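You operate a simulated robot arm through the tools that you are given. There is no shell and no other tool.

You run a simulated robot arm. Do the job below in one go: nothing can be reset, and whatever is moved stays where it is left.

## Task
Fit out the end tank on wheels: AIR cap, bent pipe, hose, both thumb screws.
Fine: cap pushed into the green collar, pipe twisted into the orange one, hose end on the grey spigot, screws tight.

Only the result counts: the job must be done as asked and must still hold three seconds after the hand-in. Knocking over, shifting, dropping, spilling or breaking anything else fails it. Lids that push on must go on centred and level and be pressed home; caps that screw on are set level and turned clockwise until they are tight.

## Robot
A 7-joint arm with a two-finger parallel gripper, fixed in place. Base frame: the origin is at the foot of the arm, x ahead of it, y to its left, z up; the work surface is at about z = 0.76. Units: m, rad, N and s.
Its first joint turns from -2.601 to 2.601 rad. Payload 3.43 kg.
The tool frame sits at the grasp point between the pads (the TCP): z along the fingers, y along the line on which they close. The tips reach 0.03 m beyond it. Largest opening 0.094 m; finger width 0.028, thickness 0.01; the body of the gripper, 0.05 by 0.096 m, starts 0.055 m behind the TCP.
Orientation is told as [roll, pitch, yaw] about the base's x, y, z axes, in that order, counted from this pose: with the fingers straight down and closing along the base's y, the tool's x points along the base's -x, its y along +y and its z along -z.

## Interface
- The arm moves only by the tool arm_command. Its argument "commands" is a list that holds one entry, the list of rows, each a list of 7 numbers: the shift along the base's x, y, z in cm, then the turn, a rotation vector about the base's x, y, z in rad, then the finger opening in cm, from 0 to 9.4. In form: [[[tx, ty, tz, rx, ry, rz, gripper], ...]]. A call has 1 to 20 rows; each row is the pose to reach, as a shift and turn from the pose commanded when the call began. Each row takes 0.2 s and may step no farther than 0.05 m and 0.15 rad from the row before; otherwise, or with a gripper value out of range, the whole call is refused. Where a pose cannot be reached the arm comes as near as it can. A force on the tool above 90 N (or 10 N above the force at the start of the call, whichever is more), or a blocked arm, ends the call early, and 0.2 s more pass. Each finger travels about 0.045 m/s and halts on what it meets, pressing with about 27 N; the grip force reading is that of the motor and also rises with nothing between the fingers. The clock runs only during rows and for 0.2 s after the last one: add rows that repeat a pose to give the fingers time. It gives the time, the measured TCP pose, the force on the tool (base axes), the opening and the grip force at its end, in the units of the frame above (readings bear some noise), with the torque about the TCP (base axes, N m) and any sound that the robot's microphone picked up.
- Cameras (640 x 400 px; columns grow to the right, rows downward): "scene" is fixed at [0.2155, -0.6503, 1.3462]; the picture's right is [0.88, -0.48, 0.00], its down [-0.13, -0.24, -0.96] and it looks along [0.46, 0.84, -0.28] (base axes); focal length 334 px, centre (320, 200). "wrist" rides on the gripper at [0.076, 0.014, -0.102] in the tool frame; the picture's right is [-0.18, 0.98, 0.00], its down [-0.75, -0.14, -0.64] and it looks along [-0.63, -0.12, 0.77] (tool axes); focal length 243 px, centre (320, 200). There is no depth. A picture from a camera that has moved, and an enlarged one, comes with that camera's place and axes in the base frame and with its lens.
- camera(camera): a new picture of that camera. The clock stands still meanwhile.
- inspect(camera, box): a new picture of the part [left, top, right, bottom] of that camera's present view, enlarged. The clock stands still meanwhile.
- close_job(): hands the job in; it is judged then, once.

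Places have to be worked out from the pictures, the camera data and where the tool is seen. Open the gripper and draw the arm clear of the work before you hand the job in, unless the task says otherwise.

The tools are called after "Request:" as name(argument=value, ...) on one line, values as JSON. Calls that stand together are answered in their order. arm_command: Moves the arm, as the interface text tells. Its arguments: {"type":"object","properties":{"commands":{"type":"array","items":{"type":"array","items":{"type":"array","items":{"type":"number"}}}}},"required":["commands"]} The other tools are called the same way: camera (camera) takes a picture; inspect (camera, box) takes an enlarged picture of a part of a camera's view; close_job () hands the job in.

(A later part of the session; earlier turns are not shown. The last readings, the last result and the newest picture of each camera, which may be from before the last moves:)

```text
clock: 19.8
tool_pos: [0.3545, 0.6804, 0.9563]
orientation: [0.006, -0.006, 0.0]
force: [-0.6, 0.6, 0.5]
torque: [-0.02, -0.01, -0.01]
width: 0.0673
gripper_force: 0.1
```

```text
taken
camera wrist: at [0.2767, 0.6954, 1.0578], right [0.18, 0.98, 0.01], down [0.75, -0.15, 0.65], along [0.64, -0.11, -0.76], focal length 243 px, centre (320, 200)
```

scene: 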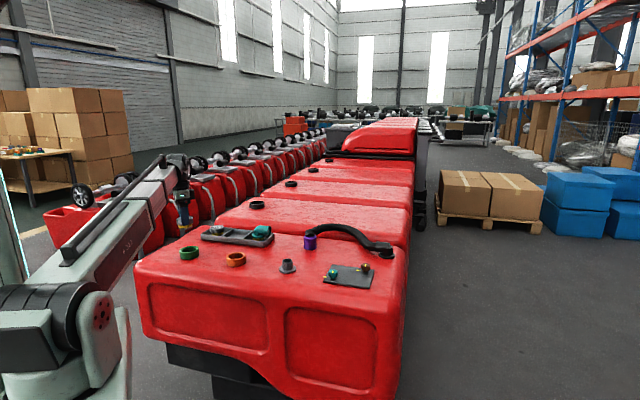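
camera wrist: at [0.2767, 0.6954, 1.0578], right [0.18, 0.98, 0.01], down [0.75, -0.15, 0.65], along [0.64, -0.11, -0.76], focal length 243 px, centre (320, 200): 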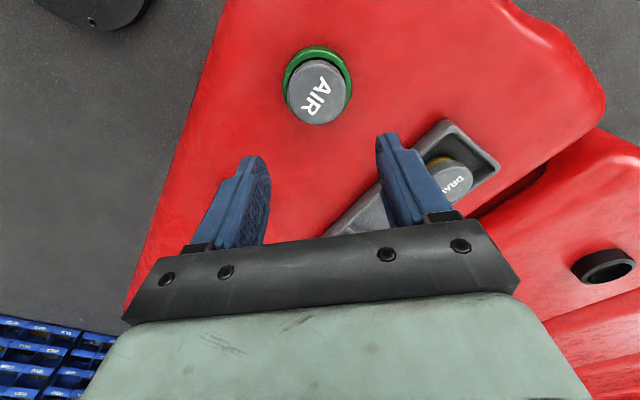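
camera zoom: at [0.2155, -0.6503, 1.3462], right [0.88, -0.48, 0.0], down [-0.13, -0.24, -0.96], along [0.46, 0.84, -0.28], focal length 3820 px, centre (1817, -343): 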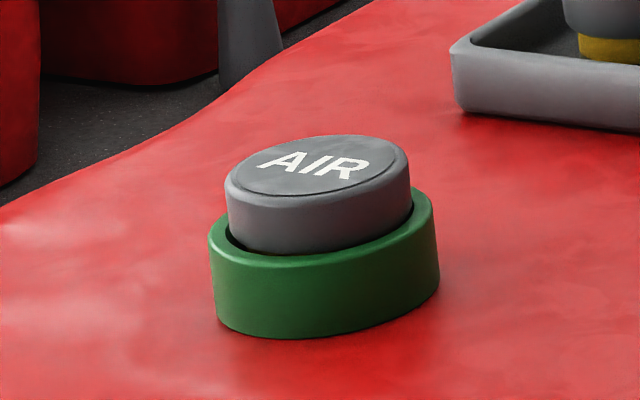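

The cap looks level in the scene. I check centring from above and note a tiny tool tilt (0.006 rad) to be corrected.

Request:
inspect(camera="wrist", box=[260, 30, 380, 140])

Request:
inspect(camera="scene", box=[165, 215, 285, 290])

```text
3.64 times, centred on (320, 85) of wrist
camera zoom: at [0.2767, 0.6954, 1.0578], right [0.18, 0.98, 0.01], down [0.75, -0.15, 0.65], along [0.64, -0.11, -0.76], focal length 882 px, centre (320, 618)
```

zoom: 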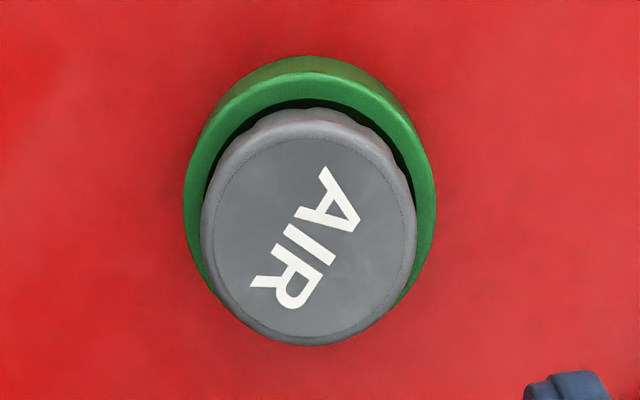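

```text
5.33 times, centred on (225, 252) of scene
camera zoom: at [0.2155, -0.6503, 1.3462], right [0.88, -0.48, 0.0], down [-0.13, -0.24, -0.96], along [0.46, 0.84, -0.28], focal length 1783 px, centre (827, -80)
```

zoom: 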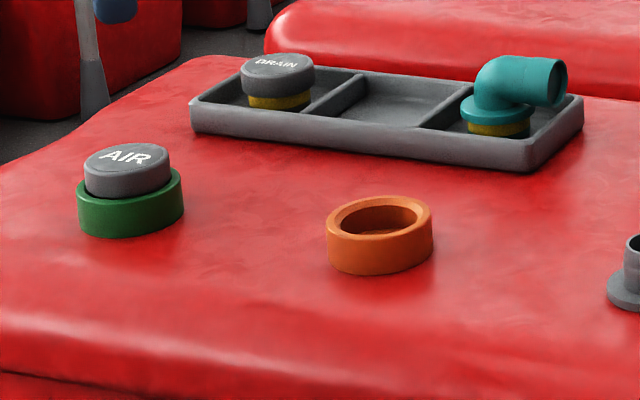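

The AIR cap is centred, level and solid. Now I move over the bent pipe to measure it, correcting the slight tilt.

Request:
arm_command(commands=[[[4, 0, 0.5, -0.006, 0.006, 0, 9.4], [8, 0, 0.5, -0.006, 0.006, 0, 9.4], [12, 0, 0.5, -0.006, 0.006, 0, 9.4], [16, 0.2, 0.5, -0.006, 0.006, 0, 9.4], [20, 0.4, 0.5, -0.006, 0.006, 0, 9.4], [24, 0.5, 0.5, -0.006, 0.006, 0, 9.4], [28, 0.5, 0.5, -0.006, 0.006, 0, 9.4], [30, 0.5, 0.5, -0.006, 0.006, 0, 9.4], [30, 0.5, 0.5, -0.006, 0.006, 0, 9.4]]])

Request:
camera(camera="wrist")

Request:
inspect(camera="scene", box=[240, 210, 300, 260])

```text
clock: 21.8
tool_pos: [0.6523, 0.6869, 0.9605]
orientation: [0.001, -0.001, 0.0]
force: [-0.2, -0.4, -0.1]
torque: [-0.02, 0.0, 0.0]
width: 0.0942
gripper_force: 0.0
```

```text
taken
camera wrist: at [0.5759, 0.7022, 1.063], right [0.18, 0.98, 0.0], down [0.75, -0.14, 0.64], along [0.63, -0.12, -0.77], focal length 243 px, centre (320, 200)
```

wrist: 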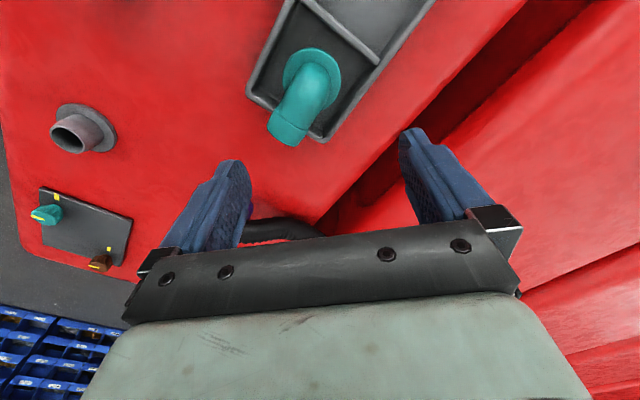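

```text
8.00 times, centred on (270, 235) of scene
camera zoom: at [0.2155, -0.6503, 1.3462], right [0.88, -0.48, 0.0], down [-0.13, -0.24, -0.96], along [0.46, 0.84, -0.28], focal length 2674 px, centre (720, -80)
```

zoom: 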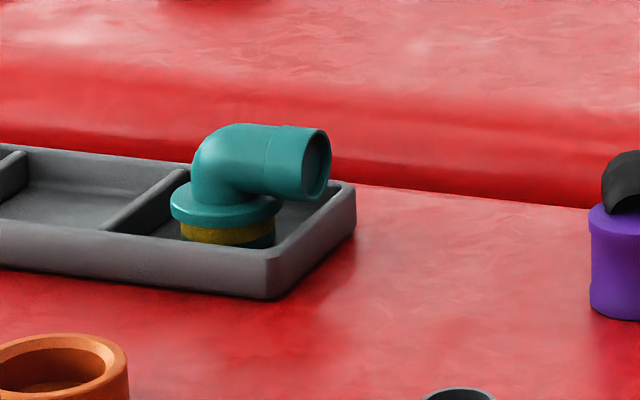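

Request:
inspect(camera="wrist", box=[235, 20, 385, 160])

```text
2.86 times, centred on (310, 90) of wrist
camera zoom: at [0.5759, 0.7022, 1.063], right [0.18, 0.98, 0.0], down [0.75, -0.14, 0.64], along [0.63, -0.12, -0.77], focal length 693 px, centre (349, 514)
```

zoom: 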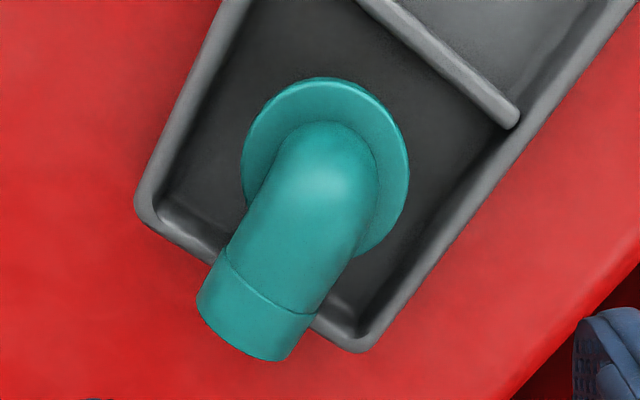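

The pipe's flange axis is at about (0.639, 0.681), its outlet points along (0.707, -0.707), and the pipe top is at z≈0.838. Before gripping I test in free air how far the wrist can turn clockwise (negative yaw), since I need room for the twist.

Request:
arm_command(commands=[[[0, 0, 2, 0, 0, -0.14, 9.4], [0, 0, 3, 0, 0, -0.28, 9.4], [0, 0, 3, 0, 0, -0.42, 9.4], [0, 0, 3, 0, 0, -0.56, 9.4], [0, 0, 3, 0, 0, -0.7, 9.4], [0, 0, 3, 0, 0, -0.84, 9.4], [0, 0, 3, 0, 0, -0.98, 9.4], [0, 0, 3, 0, 0, -1.12, 9.4], [0, 0, 3, 0, 0, -1.26, 9.4], [0, 0, 3, 0, 0, -1.4, 9.4], [0, 0, 3, 0, 0, -1.54, 9.4], [0, 0, 3, 0, 0, -1.68, 9.4], [0, 0, 3, 0, 0, -1.82, 9.4], [0, 0, 3, 0, 0, -1.96, 9.4], [0, 0, 3, 0, 0, -2.1, 9.4], [0, 0, 3, 0, 0, -2.24, 9.4], [0, 0, 3, 0, 0, -2.36, 9.4], [0, 0, 3, 0, 0, -2.36, 9.4]]])

```text
clock: 25.6
tool_pos: [0.6547, 0.6869, 0.9905]
orientation: [0.002, -0.001, -2.161]
force: [-1.0, 0.1, -0.1]
torque: [0.01, 0.01, 0.01]
width: 0.0939
gripper_force: 0.1
out of reach, approached as far as the arm can: row 16, 17, 18
```

The clockwise limit here is yaw ≈ -2.16, so the range should extend to about +3.7 the other way. I'll grip the pipe at yaw +135° to have over 4 rad of clockwise travel. First turning back toward there.

Request:
arm_command(commands=[[[0, 0, 0, 0, 0, 0.14, 9.4], [0, 0, 0, 0, 0, 0.28, 9.4], [0, 0, 0, 0, 0, 0.42, 9.4], [0, 0, 0, 0, 0, 0.56, 9.4], [0, 0, 0, 0, 0, 0.7, 9.4], [0, 0, 0, 0, 0, 0.84, 9.4], [0, 0, 0, 0, 0, 0.98, 9.4], [0, 0, 0, 0, 0, 1.12, 9.4], [0, 0, 0, 0, 0, 1.26, 9.4], [0, 0, 0, 0, 0, 1.4, 9.4], [0, 0, 0, 0, 0, 1.54, 9.4], [0, 0, 0, 0, 0, 1.68, 9.4], [0, 0, 0, 0, 0, 1.82, 9.4], [0, 0, 0, 0, 0, 1.96, 9.4], [0, 0, 0, 0, 0, 2.1, 9.4], [0, 0, 0, 0, 0, 2.24, 9.4], [0, 0, 0, 0, 0, 2.36, 9.4]]])

```text
clock: 29.2
tool_pos: [0.6527, 0.686, 0.9915]
orientation: [0.001, 0.001, 0.2]
force: [-0.6, 0.9, 0.5]
torque: [0.01, 0.03, -0.02]
width: 0.0939
gripper_force: 0.1
```

Now at yaw 0.2. I turn on to +2.356 and centre over the flange axis.

Request:
arm_command(commands=[[[-0.2, 0, 0, 0, 0, 0.144, 9.4], [-0.4, -0.1, 0, 0, 0, 0.288, 9.4], [-0.6, -0.2, 0, 0, 0, 0.432, 9.4], [-0.8, -0.3, 0, 0, 0, 0.576, 9.4], [-1, -0.4, 0, 0, 0, 0.72, 9.4], [-1.3, -0.5, 0, 0, 0, 0.864, 9.4], [-1.3, -0.5, 0, 0, 0, 1.008, 9.4], [-1.3, -0.5, 0, 0, 0, 1.152, 9.4], [-1.3, -0.5, 0, 0, 0, 1.296, 9.4], [-1.3, -0.5, 0, 0, 0, 1.44, 9.4], [-1.3, -0.5, 0, 0, 0, 1.584, 9.4], [-1.3, -0.5, 0, 0, 0, 1.728, 9.4], [-1.3, -0.5, 0, 0, 0, 1.872, 9.4], [-1.3, -0.5, 0, 0, 0, 2.016, 9.4], [-1.3, -0.5, 0, 0, 0, 2.156, 9.4], [-1.3, -0.5, 0, 0, 0, 2.156, 9.4]]])

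Request:
camera(camera="wrist")

Request:
camera(camera="scene")

```text
clock: 32.6
tool_pos: [0.6408, 0.6815, 0.99]
orientation: [0.001, 0.001, 2.358]
force: [0.1, -0.4, 0.2]
torque: [0.0, -0.02, 0.02]
width: 0.0942
gripper_force: 0.1
```

```text
taken
camera wrist: at [0.6832, 0.6191, 1.0928], right [-0.83, -0.56, 0.0], down [-0.43, 0.63, 0.64], along [-0.36, 0.53, -0.77], focal length 243 px, centre (320, 200)
```

wrist: 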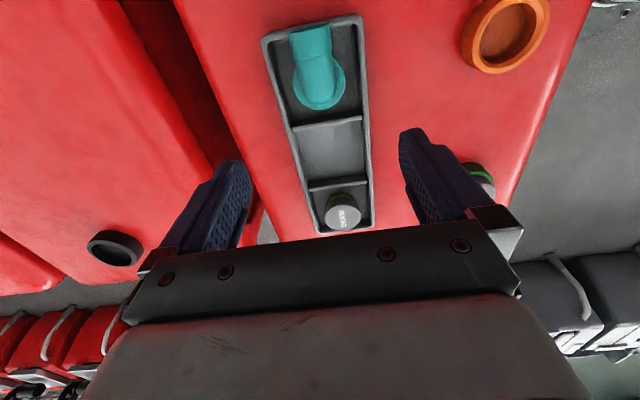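

```text
taken
```

scene: 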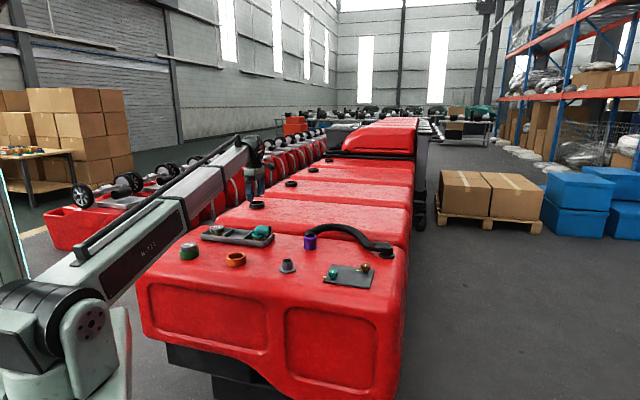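

I reached yaw +135° fine. I zoom on the pipe in this new view to get its axis from a second angle.

Request:
inspect(camera="wrist", box=[250, 10, 390, 130])

Request:
inspect(camera="wrist", box=[440, 0, 580, 100])

```text
3.33 times, centred on (320, 70) of wrist
camera zoom: at [0.6832, 0.6191, 1.0928], right [-0.83, -0.56, 0.0], down [-0.43, 0.63, 0.64], along [-0.36, 0.53, -0.77], focal length 809 px, centre (320, 633)
```

zoom: 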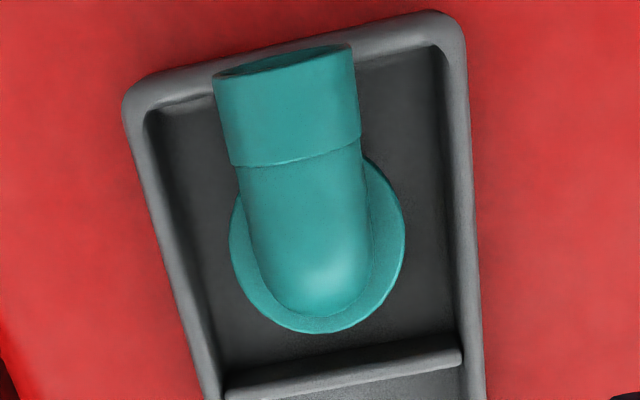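

```text
4.00 times, centred on (510, 50) of wrist
camera zoom: at [0.6832, 0.6191, 1.0928], right [-0.83, -0.56, 0.0], down [-0.43, 0.63, 0.64], along [-0.36, 0.53, -0.77], focal length 970 px, centre (-440, 800)
```

zoom: 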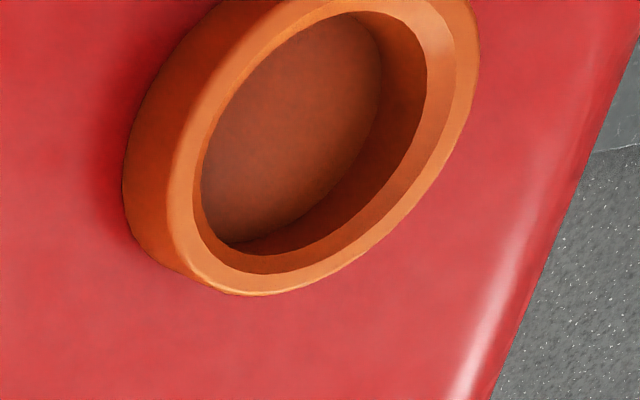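

Two views agree: flange axis ≈ (0.6415, 0.6815), top ≈ 0.793, outlet exactly at -45°. I go down above the elbow (offset 5 mm toward the outlet) with the fingers opened to 6.5 cm and check.

Request:
arm_command(commands=[[[0.3, -0.2, -3, 0, 0, 0, 7], [0.62, -0.36, -6, 0, 0, 0, 6.5], [0.62, -0.36, -9, 0, 0, 0, 6.5], [0.62, -0.36, -11.5, 0, 0, 0, 6.5], [0.62, -0.36, -11.5, 0, 0, 0, 6.5]]])

Request:
camera(camera="wrist")

Request:
inspect(camera="scene", box=[230, 205, 300, 255])

```text
clock: 33.8
tool_pos: [0.6462, 0.6798, 0.8772]
orientation: [0.001, -0.001, 2.356]
force: [-0.7, 0.3, 0.3]
torque: [0.02, 0.01, 0.0]
width: 0.0649
gripper_force: 0.1
```

```text
taken
camera wrist: at [0.689, 0.6183, 0.9793], right [-0.83, -0.56, 0.0], down [-0.43, 0.63, 0.64], along [-0.36, 0.53, -0.77], focal length 243 px, centre (320, 200)
```

wrist: 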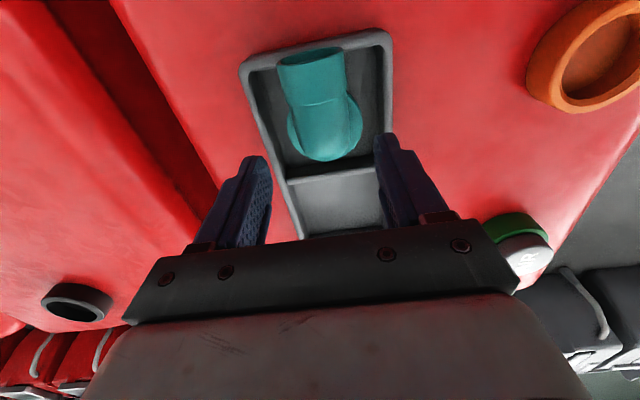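

```text
8.00 times, centred on (265, 230) of scene
camera zoom: at [0.2155, -0.6503, 1.3462], right [0.88, -0.48, 0.0], down [-0.13, -0.24, -0.96], along [0.46, 0.84, -0.28], focal length 2674 px, centre (760, -40)
```

zoom: 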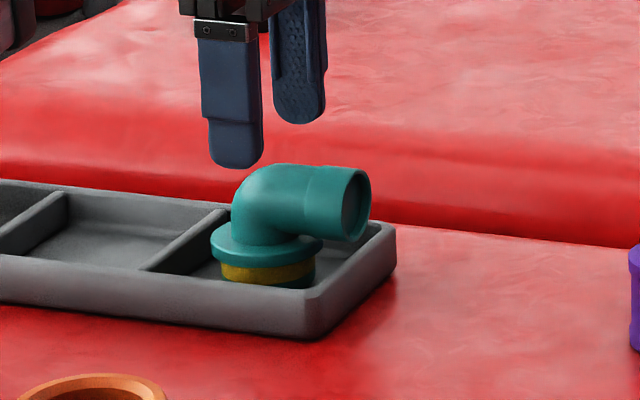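

I check the pipe's offset relative to the fingers in detail.

Request:
inspect(camera="wrist", box=[240, 30, 420, 180])

```text
2.67 times, centred on (330, 105) of wrist
camera zoom: at [0.689, 0.6183, 0.9793], right [-0.83, -0.56, 0.0], down [-0.43, 0.63, 0.64], along [-0.36, 0.53, -0.77], focal length 647 px, centre (293, 453)
```

zoom: 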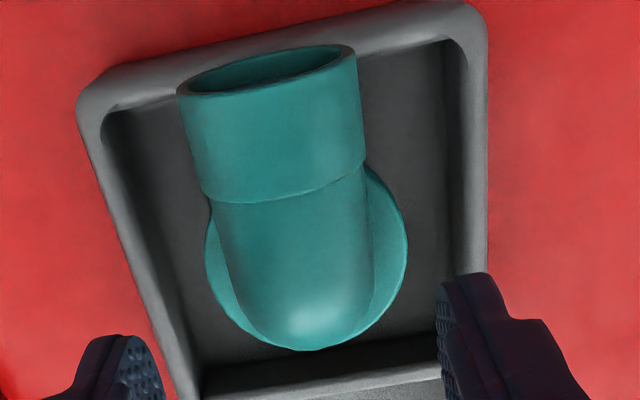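

I shift by (-1, -2.7) mm, go down to TCP z≈0.832 (tips 9 mm above the flange) and close on the elbow.

Request:
arm_command(commands=[[[-0.1, -0.27, -1.5, 0, 0, 0, 6.5], [-0.1, -0.27, -3.0, 0, 0, 0, 6.5], [-0.1, -0.27, -4.5, 0, 0, 0, 6.5], [-0.1, -0.27, -4.5, 0, 0, 0, 6.5], [-0.1, -0.27, -4.5, 0, 0, 0, 4.5], [-0.1, -0.27, -4.5, 0, 0, 0, 3.0], [-0.1, -0.27, -4.5, 0, 0, 0, 3.0]]])

Request:
camera(camera="wrist")

Request:
inspect(camera="scene", box=[230, 205, 300, 255])

```text
clock: 35.4
tool_pos: [0.647, 0.6762, 0.8321]
orientation: [0.0, 0.0, 2.354]
force: [-0.7, 0.2, 0.8]
torque: [-0.02, -0.01, -0.02]
width: 0.0398
gripper_force: 27.0
```

```text
taken
camera wrist: at [0.6901, 0.6127, 0.9337], right [-0.83, -0.56, 0.0], down [-0.43, 0.63, 0.64], along [-0.36, 0.53, -0.77], focal length 243 px, centre (320, 200)
```

wrist: 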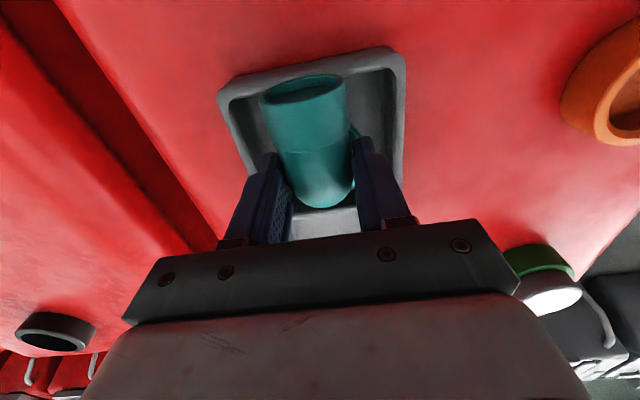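

```text
8.00 times, centred on (265, 230) of scene
camera zoom: at [0.2155, -0.6503, 1.3462], right [0.88, -0.48, 0.0], down [-0.13, -0.24, -0.96], along [0.46, 0.84, -0.28], focal length 2674 px, centre (760, -40)
```

zoom: 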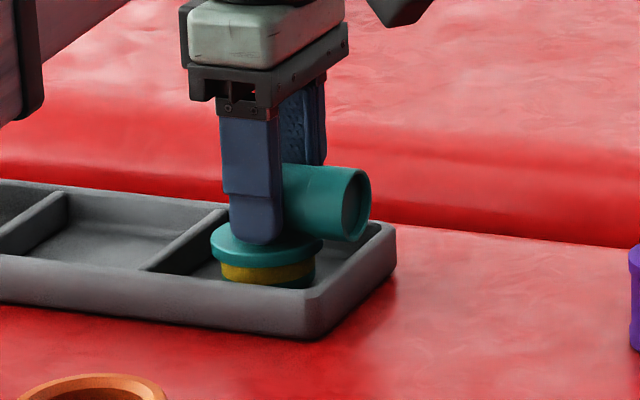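

Gripped at 4.0 cm. I lift and check it's level.

Request:
arm_command(commands=[[[0, 0, 1.5, 0, 0, 0, 3.0], [0, 0, 4, 0, 0, 0, 3.0], [0, 0, 8, 0, 0, 0, 3.0], [0, 0, 12, 0, 0, 0, 3.0], [0, 0, 12, 0, 0, 0, 3.0]]])

Request:
inspect(camera="scene", box=[220, 170, 310, 250])

Request:
camera(camera="wrist")

```text
clock: 36.6
tool_pos: [0.6455, 0.6738, 0.9508]
orientation: [0.002, 0.0, 2.355]
force: [0.1, -0.4, -1.4]
torque: [0.0, -0.02, -0.01]
width: 0.0397
gripper_force: 27.0
```

```text
5.00 times, centred on (265, 210) of scene
camera zoom: at [0.2155, -0.6503, 1.3462], right [0.88, -0.48, 0.0], down [-0.13, -0.24, -0.96], along [0.46, 0.84, -0.28], focal length 1671 px, centre (595, 150)
```

zoom: 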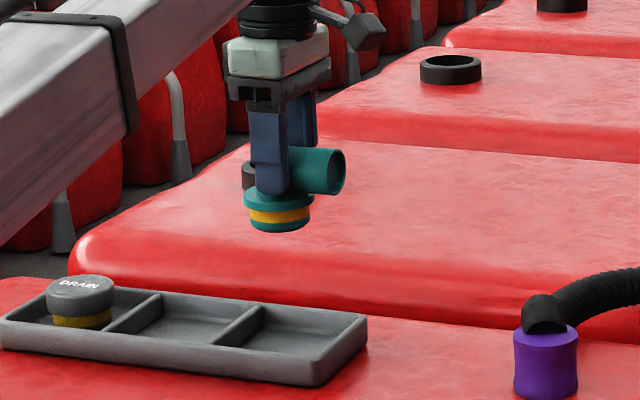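

```text
taken
camera wrist: at [0.6891, 0.6116, 1.0528], right [-0.83, -0.56, 0.0], down [-0.43, 0.64, 0.64], along [-0.36, 0.53, -0.77], focal length 243 px, centre (320, 200)
```

wrist: 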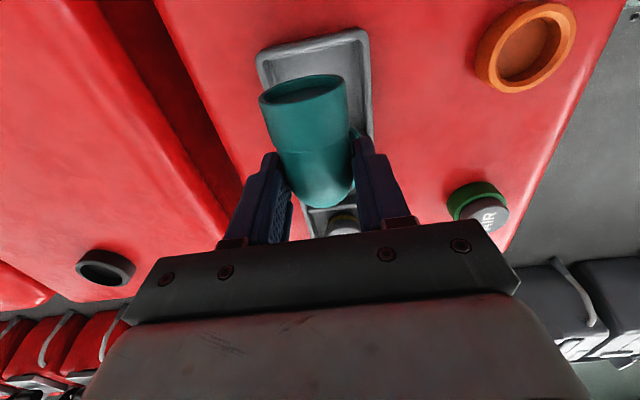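

The pipe hangs level. The outlet will hide the collar when directly above it, so I stop about 8 cm to its side first to measure the orange collar.

Request:
arm_command(commands=[[[-2, -2.7, 0, 0, 0, 0, 3.0], [-4, -5.4, 0, 0, 0, 0, 3.0], [-6, -8.0, 0, 0, 0, 0, 3.0], [-7.2, -9.6, 0, 0, 0, 0, 3.0], [-7.2, -9.6, 0, 0, 0, 0, 3.0]]])

Request:
camera(camera="wrist")

```text
clock: 37.8
tool_pos: [0.5774, 0.5783, 0.953]
orientation: [0.001, 0.0, 2.356]
force: [-0.3, 0.3, -0.6]
torque: [0.0, 0.0, 0.02]
width: 0.0398
gripper_force: 27.3
```

```text
taken
camera wrist: at [0.6191, 0.5154, 1.054], right [-0.83, -0.56, 0.0], down [-0.43, 0.63, 0.64], along [-0.36, 0.53, -0.77], focal length 243 px, centre (320, 200)
```

wrist: 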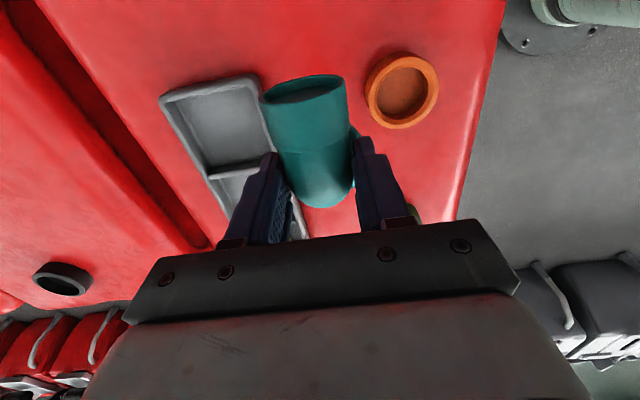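

The orange collar is clear to the right of the pipe. I zoom in to measure its rim.

Request:
inspect(camera="wrist", box=[340, 30, 460, 150])

Request:
inspect(camera="wrist", box=[230, 60, 390, 220])

```text
3.33 times, centred on (400, 90) of wrist
camera zoom: at [0.6191, 0.5154, 1.054], right [-0.83, -0.56, 0.0], down [-0.43, 0.63, 0.64], along [-0.36, 0.53, -0.77], focal length 809 px, centre (53, 567)
```

zoom: 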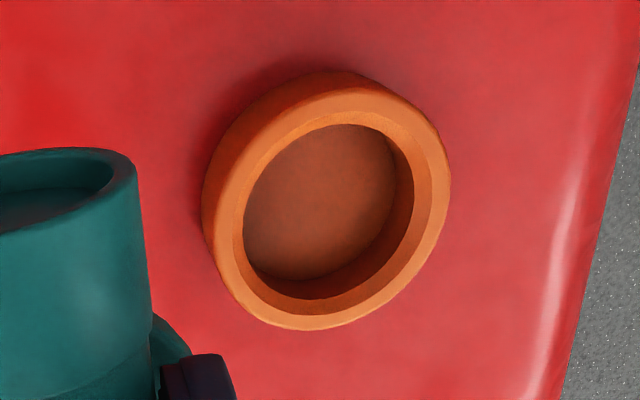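

```text
2.50 times, centred on (310, 140) of wrist
camera zoom: at [0.6191, 0.5154, 1.054], right [-0.83, -0.56, 0.0], down [-0.43, 0.63, 0.64], along [-0.36, 0.53, -0.77], focal length 606 px, centre (345, 350)
```

zoom: 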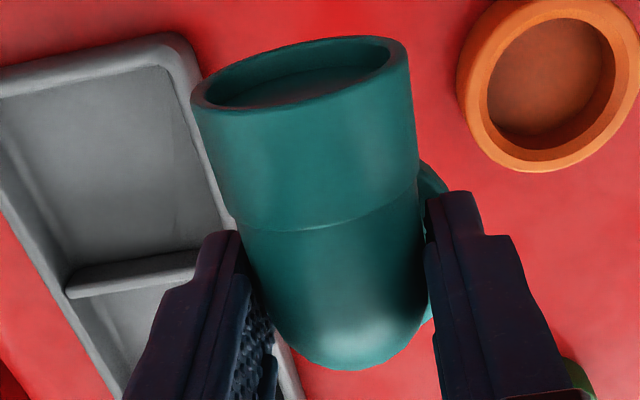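

Triangulating gives the orange rim centre ≈ (0.503, 0.531, 0.787). With the flange axis 5 mm behind the TCP, I move the TCP to about (0.506, 0.528) and lower to z≈0.885.

Request:
arm_command(commands=[[[-2, -1.5, 0, 0, 0, 0, 3.0], [-4, -3, 0, 0, 0, 0, 3.0], [-6, -4.5, 0, 0, 0, 0, 3.0], [-6.88, -5.1, -1.5, 0, 0, 0, 3.0], [-6.88, -5.1, -4.5, 0, 0, 0, 3.0], [-6.88, -5.1, -6.7, 0, 0, 0, 3.0], [-6.88, -5.1, -6.7, 0, 0, 0, 3.0]]])

Request:
camera(camera="wrist")

Request:
inspect(camera="scene", box=[210, 215, 280, 275])

```text
clock: 39.4
tool_pos: [0.505, 0.5275, 0.8848]
orientation: [0.002, 0.0, 2.356]
force: [1.1, 0.4, -0.6]
torque: [-0.01, -0.03, 0.02]
width: 0.0399
gripper_force: 27.1
```

```text
taken
camera wrist: at [0.5487, 0.4652, 0.9869], right [-0.83, -0.56, 0.0], down [-0.43, 0.63, 0.64], along [-0.36, 0.53, -0.77], focal length 243 px, centre (320, 200)
```

wrist: 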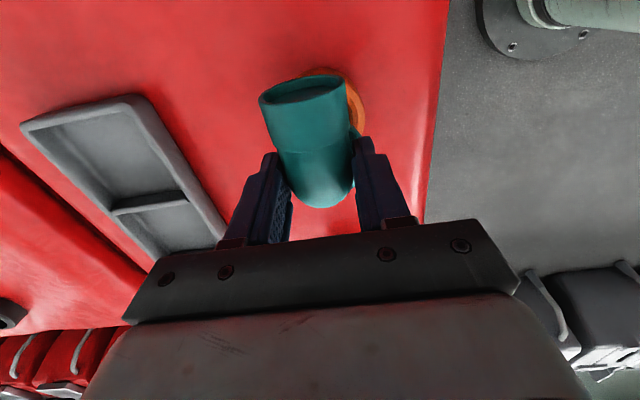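

```text
6.67 times, centred on (245, 245) of scene
camera zoom: at [0.2155, -0.6503, 1.3462], right [0.88, -0.48, 0.0], down [-0.13, -0.24, -0.96], along [0.46, 0.84, -0.28], focal length 2229 px, centre (820, -100)
```

zoom: 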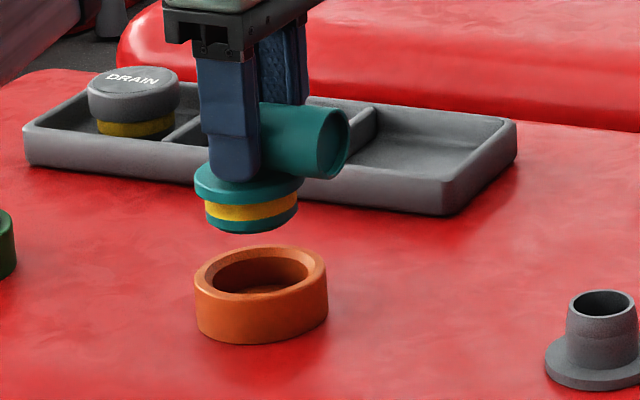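

Scene view suggests about 2 mm more to the right is needed. I zoom on the wrist view for the other direction.

Request:
inspect(camera="wrist", box=[240, 50, 400, 220])

Request:
inspect(camera="scene", box=[224, 236, 256, 268])

```text
2.35 times, centred on (320, 135) of wrist
camera zoom: at [0.5487, 0.4652, 0.9869], right [-0.83, -0.56, 0.0], down [-0.43, 0.63, 0.64], along [-0.36, 0.53, -0.77], focal length 571 px, centre (320, 353)
```

zoom: 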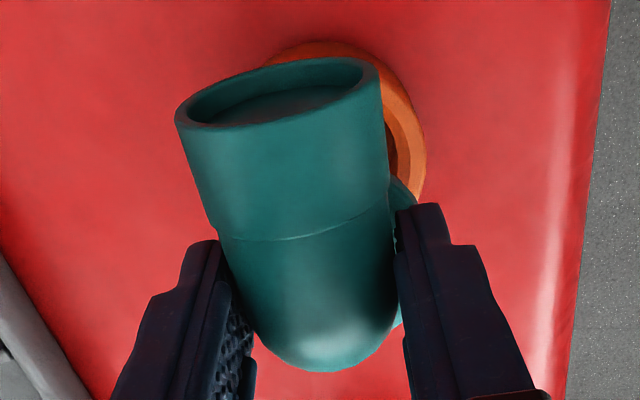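

```text
12.50 times, centred on (240, 252) of scene
camera zoom: at [0.2155, -0.6503, 1.3462], right [0.88, -0.48, 0.0], down [-0.13, -0.24, -0.96], along [0.46, 0.84, -0.28], focal length 4178 px, centre (1320, -450)
```

zoom: 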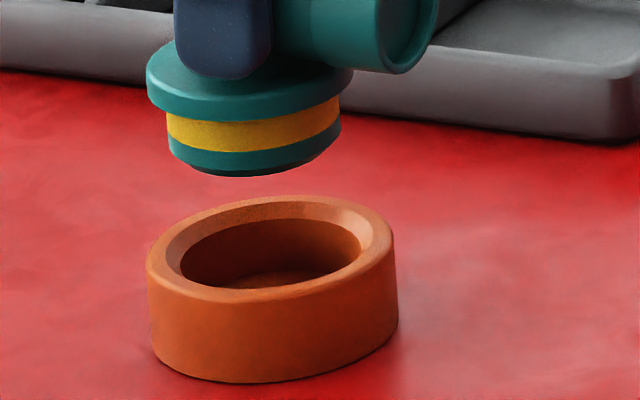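

Combining both views the flange needs about (+0.8, -2.8) mm. I shift and lower to z≈0.862 for another check.

Request:
arm_command(commands=[[[0.08, -0.28, -0.7, 0, 0, 0, 3.0], [0.08, -0.28, -1.5, 0, 0, 0, 3.0], [0.08, -0.28, -2.2, 0, 0, 0, 3.0], [0.08, -0.28, -2.2, 0, 0, 0, 3.0]]])

Request:
inspect(camera="wrist", box=[240, 50, 400, 220])

Request:
inspect(camera="scene", box=[224, 236, 256, 268])

```text
clock: 40.4
tool_pos: [0.5068, 0.5267, 0.8602]
orientation: [0.001, 0.001, 2.355]
force: [0.4, -1.1, -1.2]
torque: [0.0, 0.03, -0.01]
width: 0.0396
gripper_force: 27.4
```

```text
2.35 times, centred on (320, 135) of wrist
camera zoom: at [0.5495, 0.4637, 0.9628], right [-0.83, -0.56, 0.0], down [-0.43, 0.63, 0.64], along [-0.36, 0.53, -0.77], focal length 571 px, centre (320, 353)
```

zoom: 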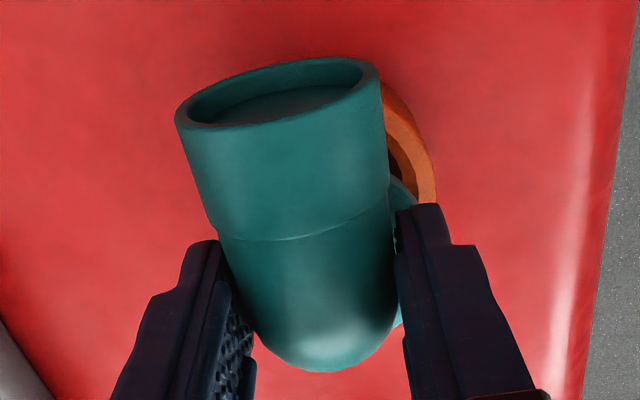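

```text
12.50 times, centred on (240, 252) of scene
camera zoom: at [0.2155, -0.6503, 1.3462], right [0.88, -0.48, 0.0], down [-0.13, -0.24, -0.96], along [0.46, 0.84, -0.28], focal length 4178 px, centre (1320, -450)
```

zoom: 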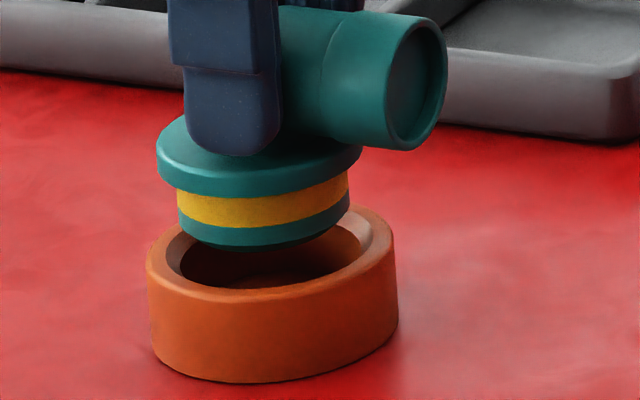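

Alignment is now within about 1 mm; I nudge -1.2 mm in y and lower the plug into the collar.

Request:
arm_command(commands=[[[0, -0.12, -0.5, 0, 0, 0, 3.0], [0, -0.12, -1.0, 0, 0, 0, 3.0], [0, -0.12, -1.5, 0, 0, 0, 3.0], [0, -0.12, -1.8, 0, 0, 0, 3.0], [0, -0.12, -1.8, 0, 0, 0, 3.0]]])

Request:
inspect(camera="scene", box=[224, 236, 256, 268])

```text
clock: 41.6
tool_pos: [0.5064, 0.5245, 0.8445]
orientation: [0.003, -0.001, 2.354]
force: [0.8, 0.9, -1.1]
torque: [0.0, -0.04, -0.02]
width: 0.0395
gripper_force: 26.6
```

```text
12.50 times, centred on (240, 252) of scene
camera zoom: at [0.2155, -0.6503, 1.3462], right [0.88, -0.48, 0.0], down [-0.13, -0.24, -0.96], along [0.46, 0.84, -0.28], focal length 4178 px, centre (1320, -450)
```

zoom: 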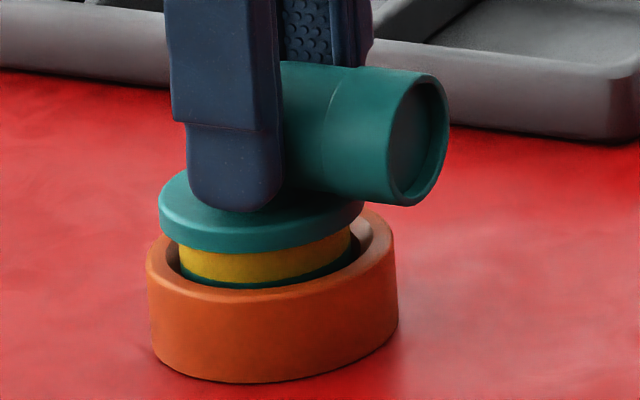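

The plug is entering with no force. I shift 1 mm right and lower further in small steps.

Request:
arm_command(commands=[[[0.08, -0.04, -0.3, 0, 0, 0, 3.0], [0.08, -0.04, -0.6, 0, 0, 0, 3.0], [0.08, -0.04, -0.8, 0, 0, 0, 3.0], [0.08, -0.04, -0.8, 0, 0, 0, 3.0]]])

Request:
inspect(camera="scene", box=[224, 236, 256, 268])

```text
clock: 42.6
tool_pos: [0.5079, 0.524, 0.8366]
orientation: [-0.001, -0.002, 2.354]
force: [1.1, 2.1, 21.1]
torque: [0.21, 0.16, -0.04]
width: 0.0396
gripper_force: 27.4
```

```text
12.50 times, centred on (240, 252) of scene
camera zoom: at [0.2155, -0.6503, 1.3462], right [0.88, -0.48, 0.0], down [-0.13, -0.24, -0.96], along [0.46, 0.84, -0.28], focal length 4178 px, centre (1320, -450)
```

zoom: 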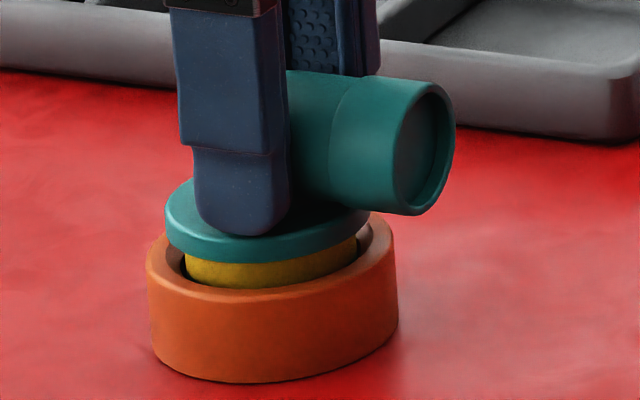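

Contact at 21 N with the flange still a few mm proud, so the thread start is reached. I begin twisting clockwise about the flange axis and watch the torque.

Request:
arm_command(commands=[[[-0.053, -0.046, 0, 0, 0, -0.14, 3.0], [-0.111, -0.084, 0, 0, 0, -0.28, 3.0], [-0.175, -0.113, 0, 0, 0, -0.42, 3.0], [-0.175, -0.113, 0, 0, 0, -0.42, 3.0]]])

Request:
inspect(camera="scene", box=[224, 236, 256, 268])

```text
clock: 43.6
tool_pos: [0.5054, 0.5213, 0.8359]
orientation: [0.004, 0.0, 1.932]
force: [-1.1, -0.3, 4.4]
torque: [0.06, 0.06, 0.03]
width: 0.0396
gripper_force: 26.8
```

```text
12.50 times, centred on (240, 252) of scene
camera zoom: at [0.2155, -0.6503, 1.3462], right [0.88, -0.48, 0.0], down [-0.13, -0.24, -0.96], along [0.46, 0.84, -0.28], focal length 4178 px, centre (1320, -450)
```

zoom: 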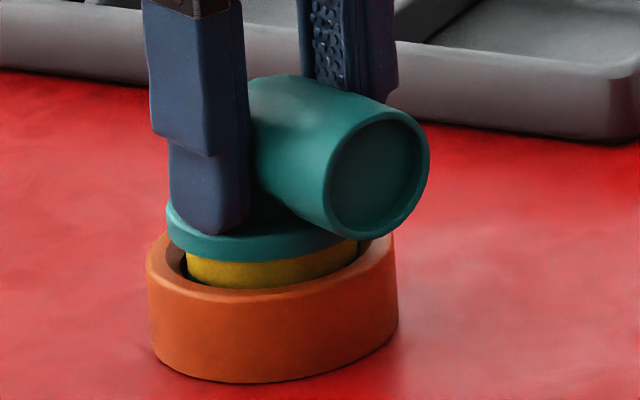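

The downward force fell from 21 to 4 N as it turned, so the thread is drawing in. I keep turning with a small downward follow.

Request:
arm_command(commands=[[[-0.067, -0.021, -0.07, 0, 0, -0.14, 3.0], [-0.136, -0.032, -0.14, 0, 0, -0.28, 3.0], [-0.206, -0.033, -0.2, 0, 0, -0.42, 3.0], [-0.206, -0.033, -0.2, 0, 0, -0.42, 3.0]]])

Request:
inspect(camera="scene", box=[224, 236, 256, 268])

```text
clock: 44.6
tool_pos: [0.5042, 0.5224, 0.8352]
orientation: [0.002, -0.002, 1.511]
force: [-1.1, 3.5, 42.2]
torque: [0.25, 0.03, -0.08]
width: 0.0398
gripper_force: 26.6
```

```text
12.50 times, centred on (240, 252) of scene
camera zoom: at [0.2155, -0.6503, 1.3462], right [0.88, -0.48, 0.0], down [-0.13, -0.24, -0.96], along [0.46, 0.84, -0.28], focal length 4178 px, centre (1320, -450)
```

zoom: 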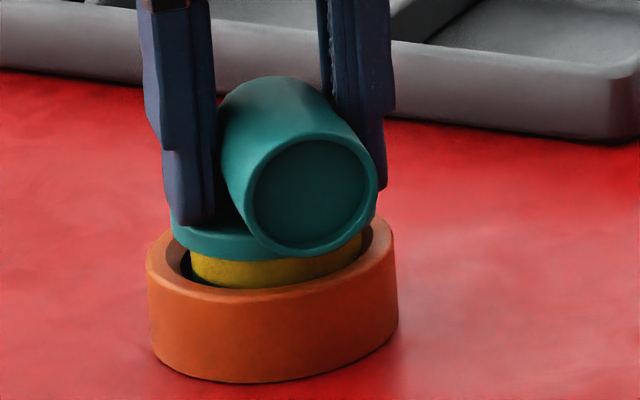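

Now 42 N at almost the same height, centred on the axis; no clear descent yet. I continue turning clockwise without lowering further and see how force and torque change.

Request:
arm_command(commands=[[[-0.069, 0.009, 0, 0, 0, -0.14, 3.0], [-0.137, 0.027, 0, 0, 0, -0.28, 3.0], [-0.201, 0.055, 0, 0, 0, -0.42, 3.0], [-0.261, 0.091, 0, 0, 0, -0.56, 3.0], [-0.261, 0.091, 0, 0, 0, -0.56, 3.0]]])

Request:
inspect(camera="scene", box=[224, 236, 256, 268])

Request:
camera(camera="wrist")

```text
clock: 45.8
tool_pos: [0.5004, 0.5232, 0.8337]
orientation: [0.003, 0.001, 0.954]
force: [-12.4, 5.7, 0.5]
torque: [0.27, 0.62, 0.06]
width: 0.0396
gripper_force: 27.3
```

```text
12.50 times, centred on (240, 252) of scene
camera zoom: at [0.2155, -0.6503, 1.3462], right [0.88, -0.48, 0.0], down [-0.13, -0.24, -0.96], along [0.46, 0.84, -0.28], focal length 4178 px, centre (1320, -450)
```

zoom: 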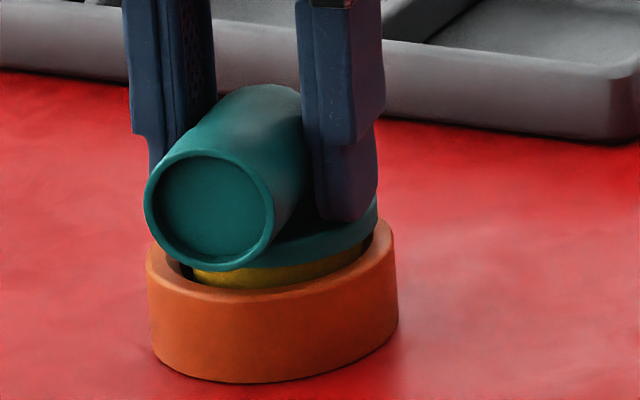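

```text
taken
camera wrist: at [0.4434, 0.4705, 0.935], right [-0.69, 0.72, 0.0], down [0.55, 0.53, 0.64], along [0.46, 0.45, -0.77], focal length 243 px, centre (320, 200)
```

wrist: 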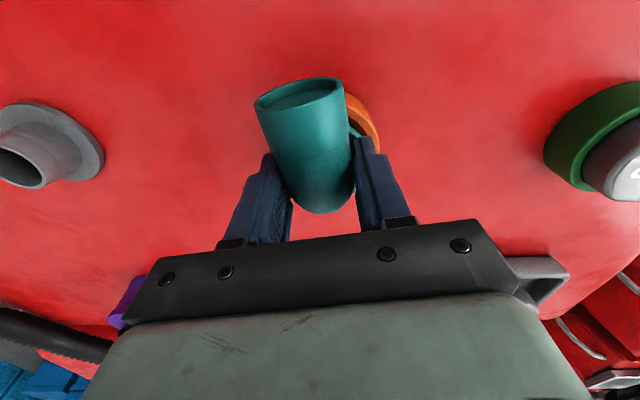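

The vertical force dropped to zero while z went down ~1.5 mm, so it is drawing in, but there's now a side force of about (-12, +6) N. I zoom in before continuing.

Request:
inspect(camera="wrist", box=[240, 60, 400, 230])

Request:
inspect(camera="scene", box=[228, 242, 252, 264])

```text
2.35 times, centred on (320, 145) of wrist
camera zoom: at [0.4434, 0.4705, 0.935], right [-0.69, 0.72, 0.0], down [0.55, 0.53, 0.64], along [0.46, 0.45, -0.77], focal length 571 px, centre (320, 329)
```

zoom: 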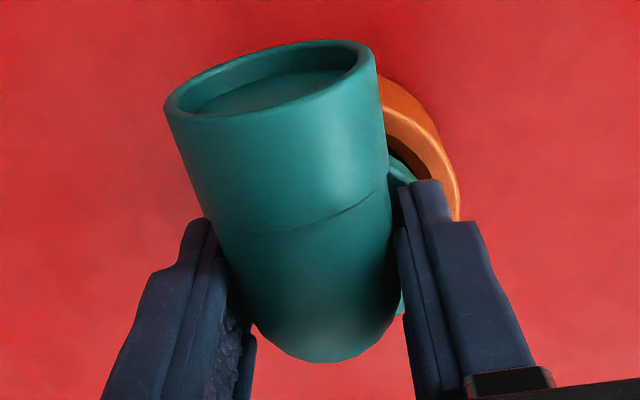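

```text
16.00 times, centred on (240, 253) of scene
camera zoom: at [0.2155, -0.6503, 1.3462], right [0.88, -0.48, 0.0], down [-0.13, -0.24, -0.96], along [0.46, 0.84, -0.28], focal length 5348 px, centre (1600, -648)
```

zoom: 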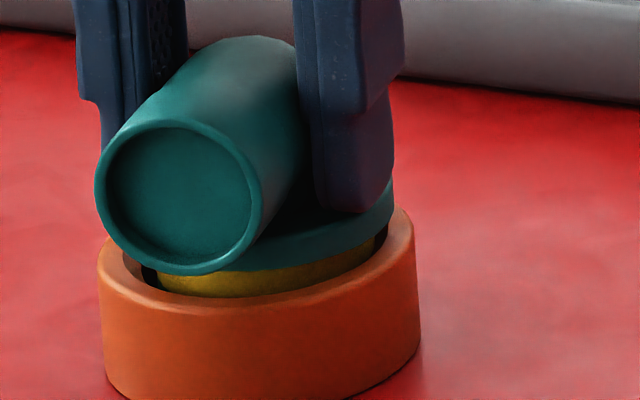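

The plug is leaning against the bore's right side, matching the side force. I relieve ~1.2 mm toward (-x,+y) and continue turning with a light downward follow.

Request:
arm_command(commands=[[[-0.11, 0.05, 0, 0, 0, 0, 3.0], [-0.164, 0.094, -0.05, 0, 0, -0.14, 3.0], [-0.211, 0.146, -0.1, 0, 0, -0.28, 3.0], [-0.211, 0.146, -0.1, 0, 0, -0.28, 3.0]]])

Request:
inspect(camera="scene", box=[228, 242, 252, 264])

```text
clock: 46.8
tool_pos: [0.4984, 0.5259, 0.8318]
orientation: [0.002, 0.0, 0.67]
force: [-12.6, 7.6, 2.4]
torque: [0.35, 0.5, 0.21]
width: 0.0398
gripper_force: 26.9
```

```text
16.00 times, centred on (240, 253) of scene
camera zoom: at [0.2155, -0.6503, 1.3462], right [0.88, -0.48, 0.0], down [-0.13, -0.24, -0.96], along [0.46, 0.84, -0.28], focal length 5348 px, centre (1600, -648)
```

zoom: 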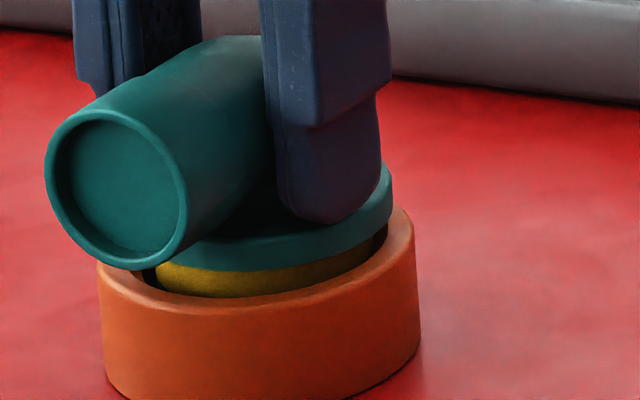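

It keeps drawing in (z 0.8318, vertical force ~2 N). The side force persists, so the true axis offset is a bit larger; I relieve further and continue.

Request:
arm_command(commands=[[[-0.12, 0.07, 0, 0, 0, 0, 3.0], [-0.169, 0.141, -0.03, 0, 0, -0.14, 3.0], [-0.208, 0.219, -0.06, 0, 0, -0.28, 3.0], [-0.208, 0.219, -0.06, 0, 0, -0.28, 3.0]]])

Request:
inspect(camera="scene", box=[228, 242, 252, 264])

Request:
inspect(camera="wrist", box=[240, 60, 400, 230])

```text
clock: 47.8
tool_pos: [0.4969, 0.5257, 0.8325]
orientation: [0.001, 0.0, 0.389]
force: [-7.4, -4.6, -0.7]
torque: [-0.21, 0.34, -0.02]
width: 0.0397
gripper_force: 26.7
```

```text
16.00 times, centred on (240, 253) of scene
camera zoom: at [0.2155, -0.6503, 1.3462], right [0.88, -0.48, 0.0], down [-0.13, -0.24, -0.96], along [0.46, 0.84, -0.28], focal length 5348 px, centre (1600, -648)
```

zoom: 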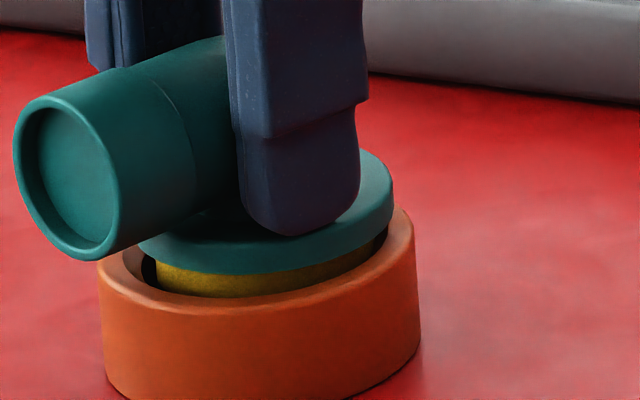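

```text
2.35 times, centred on (320, 145) of wrist
camera zoom: at [0.4201, 0.5119, 0.9345], right [-0.2, 0.98, 0.0], down [0.75, 0.16, 0.64], along [0.63, 0.13, -0.77], focal length 571 px, centre (320, 329)
```

zoom: 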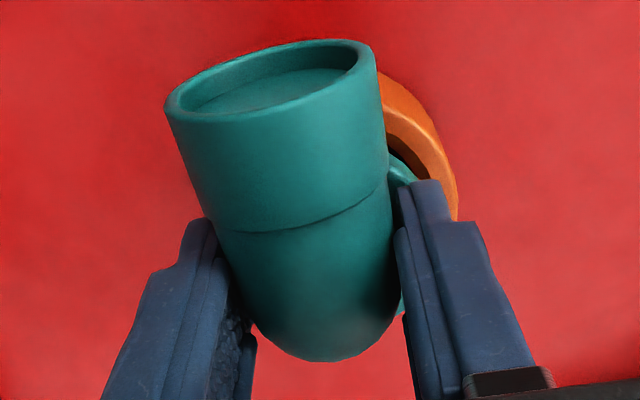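

The yellow band visible shrank from ~7.6 to ~5.7 mm, so it is screwing in. A fit of the forces gives an actual grip-to-axis offset of about 7 mm; I use that arc and turn another 0.56 rad.

Request:
arm_command(commands=[[[-0.097, 0.052, -0.04, 0, 0, -0.14, 3.0], [-0.113, 0.148, -0.08, 0, 0, -0.28, 3.0], [-0.115, 0.247, -0.12, 0, 0, -0.42, 3.0], [-0.104, 0.344, -0.16, 0, 0, -0.56, 3.0], [-0.104, 0.344, -0.16, 0, 0, -0.56, 3.0]]])

Request:
inspect(camera="scene", box=[228, 242, 252, 264])

```text
clock: 49.0
tool_pos: [0.4954, 0.5295, 0.8304]
orientation: [0.003, 0.002, -0.168]
force: [-3.1, 3.8, -0.4]
torque: [0.14, 0.13, 0.02]
width: 0.0398
gripper_force: 26.8
```

```text
16.00 times, centred on (240, 253) of scene
camera zoom: at [0.2155, -0.6503, 1.3462], right [0.88, -0.48, 0.0], down [-0.13, -0.24, -0.96], along [0.46, 0.84, -0.28], focal length 5348 px, centre (1600, -648)
```

zoom: 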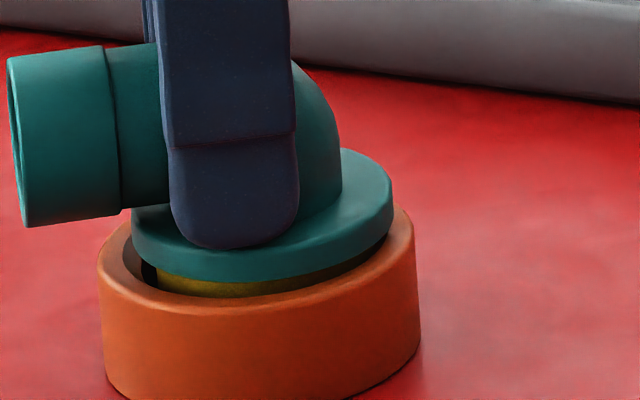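

Good, side forces are small and it continues to sink. Next 0.56 rad along the same arc.

Request:
arm_command(commands=[[[0.005, 0.124, -0.05, 0, 0, -0.14, 3.0], [0.042, 0.214, -0.1, 0, 0, -0.28, 3.0], [0.092, 0.298, -0.15, 0, 0, -0.42, 3.0], [0.154, 0.376, -0.2, 0, 0, -0.56, 3.0], [0.154, 0.376, -0.2, 0, 0, -0.56, 3.0]]])

Request:
inspect(camera="scene", box=[228, 242, 252, 264])

```text
clock: 50.2
tool_pos: [0.4967, 0.5342, 0.8294]
orientation: [0.001, -0.001, -0.729]
force: [0.2, -0.6, -0.9]
torque: [0.02, -0.02, -0.01]
width: 0.0398
gripper_force: 27.0
```

```text
16.00 times, centred on (240, 253) of scene
camera zoom: at [0.2155, -0.6503, 1.3462], right [0.88, -0.48, 0.0], down [-0.13, -0.24, -0.96], along [0.46, 0.84, -0.28], focal length 5348 px, centre (1600, -648)
```

zoom: 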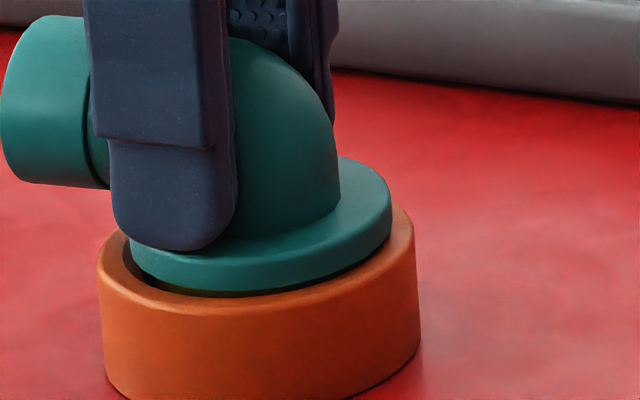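

Nearly down, with no side load. Another 0.56 rad.

Request:
arm_command(commands=[[[0.071, 0.067, -0.05, 0, 0, -0.14, 3.0], [0.15, 0.123, -0.1, 0, 0, -0.28, 3.0], [0.237, 0.168, -0.15, 0, 0, -0.42, 3.0], [0.33, 0.2, -0.2, 0, 0, -0.56, 3.0], [0.33, 0.2, -0.2, 0, 0, -0.56, 3.0]]])

Request:
inspect(camera="scene", box=[228, 242, 252, 264])

```text
clock: 51.4
tool_pos: [0.4996, 0.5362, 0.8289]
orientation: [0.003, 0.002, -1.287]
force: [-3.1, -6.7, 22.7]
torque: [0.27, 0.36, 0.12]
width: 0.0375
gripper_force: 27.0
```

```text
16.00 times, centred on (240, 253) of scene
camera zoom: at [0.2155, -0.6503, 1.3462], right [0.88, -0.48, 0.0], down [-0.13, -0.24, -0.96], along [0.46, 0.84, -0.28], focal length 5348 px, centre (1600, -648)
```

zoom: 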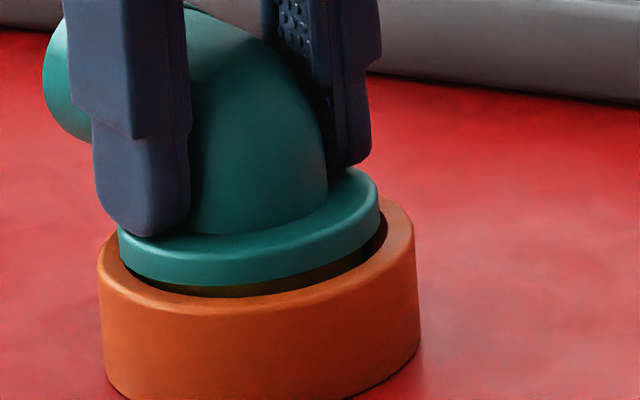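

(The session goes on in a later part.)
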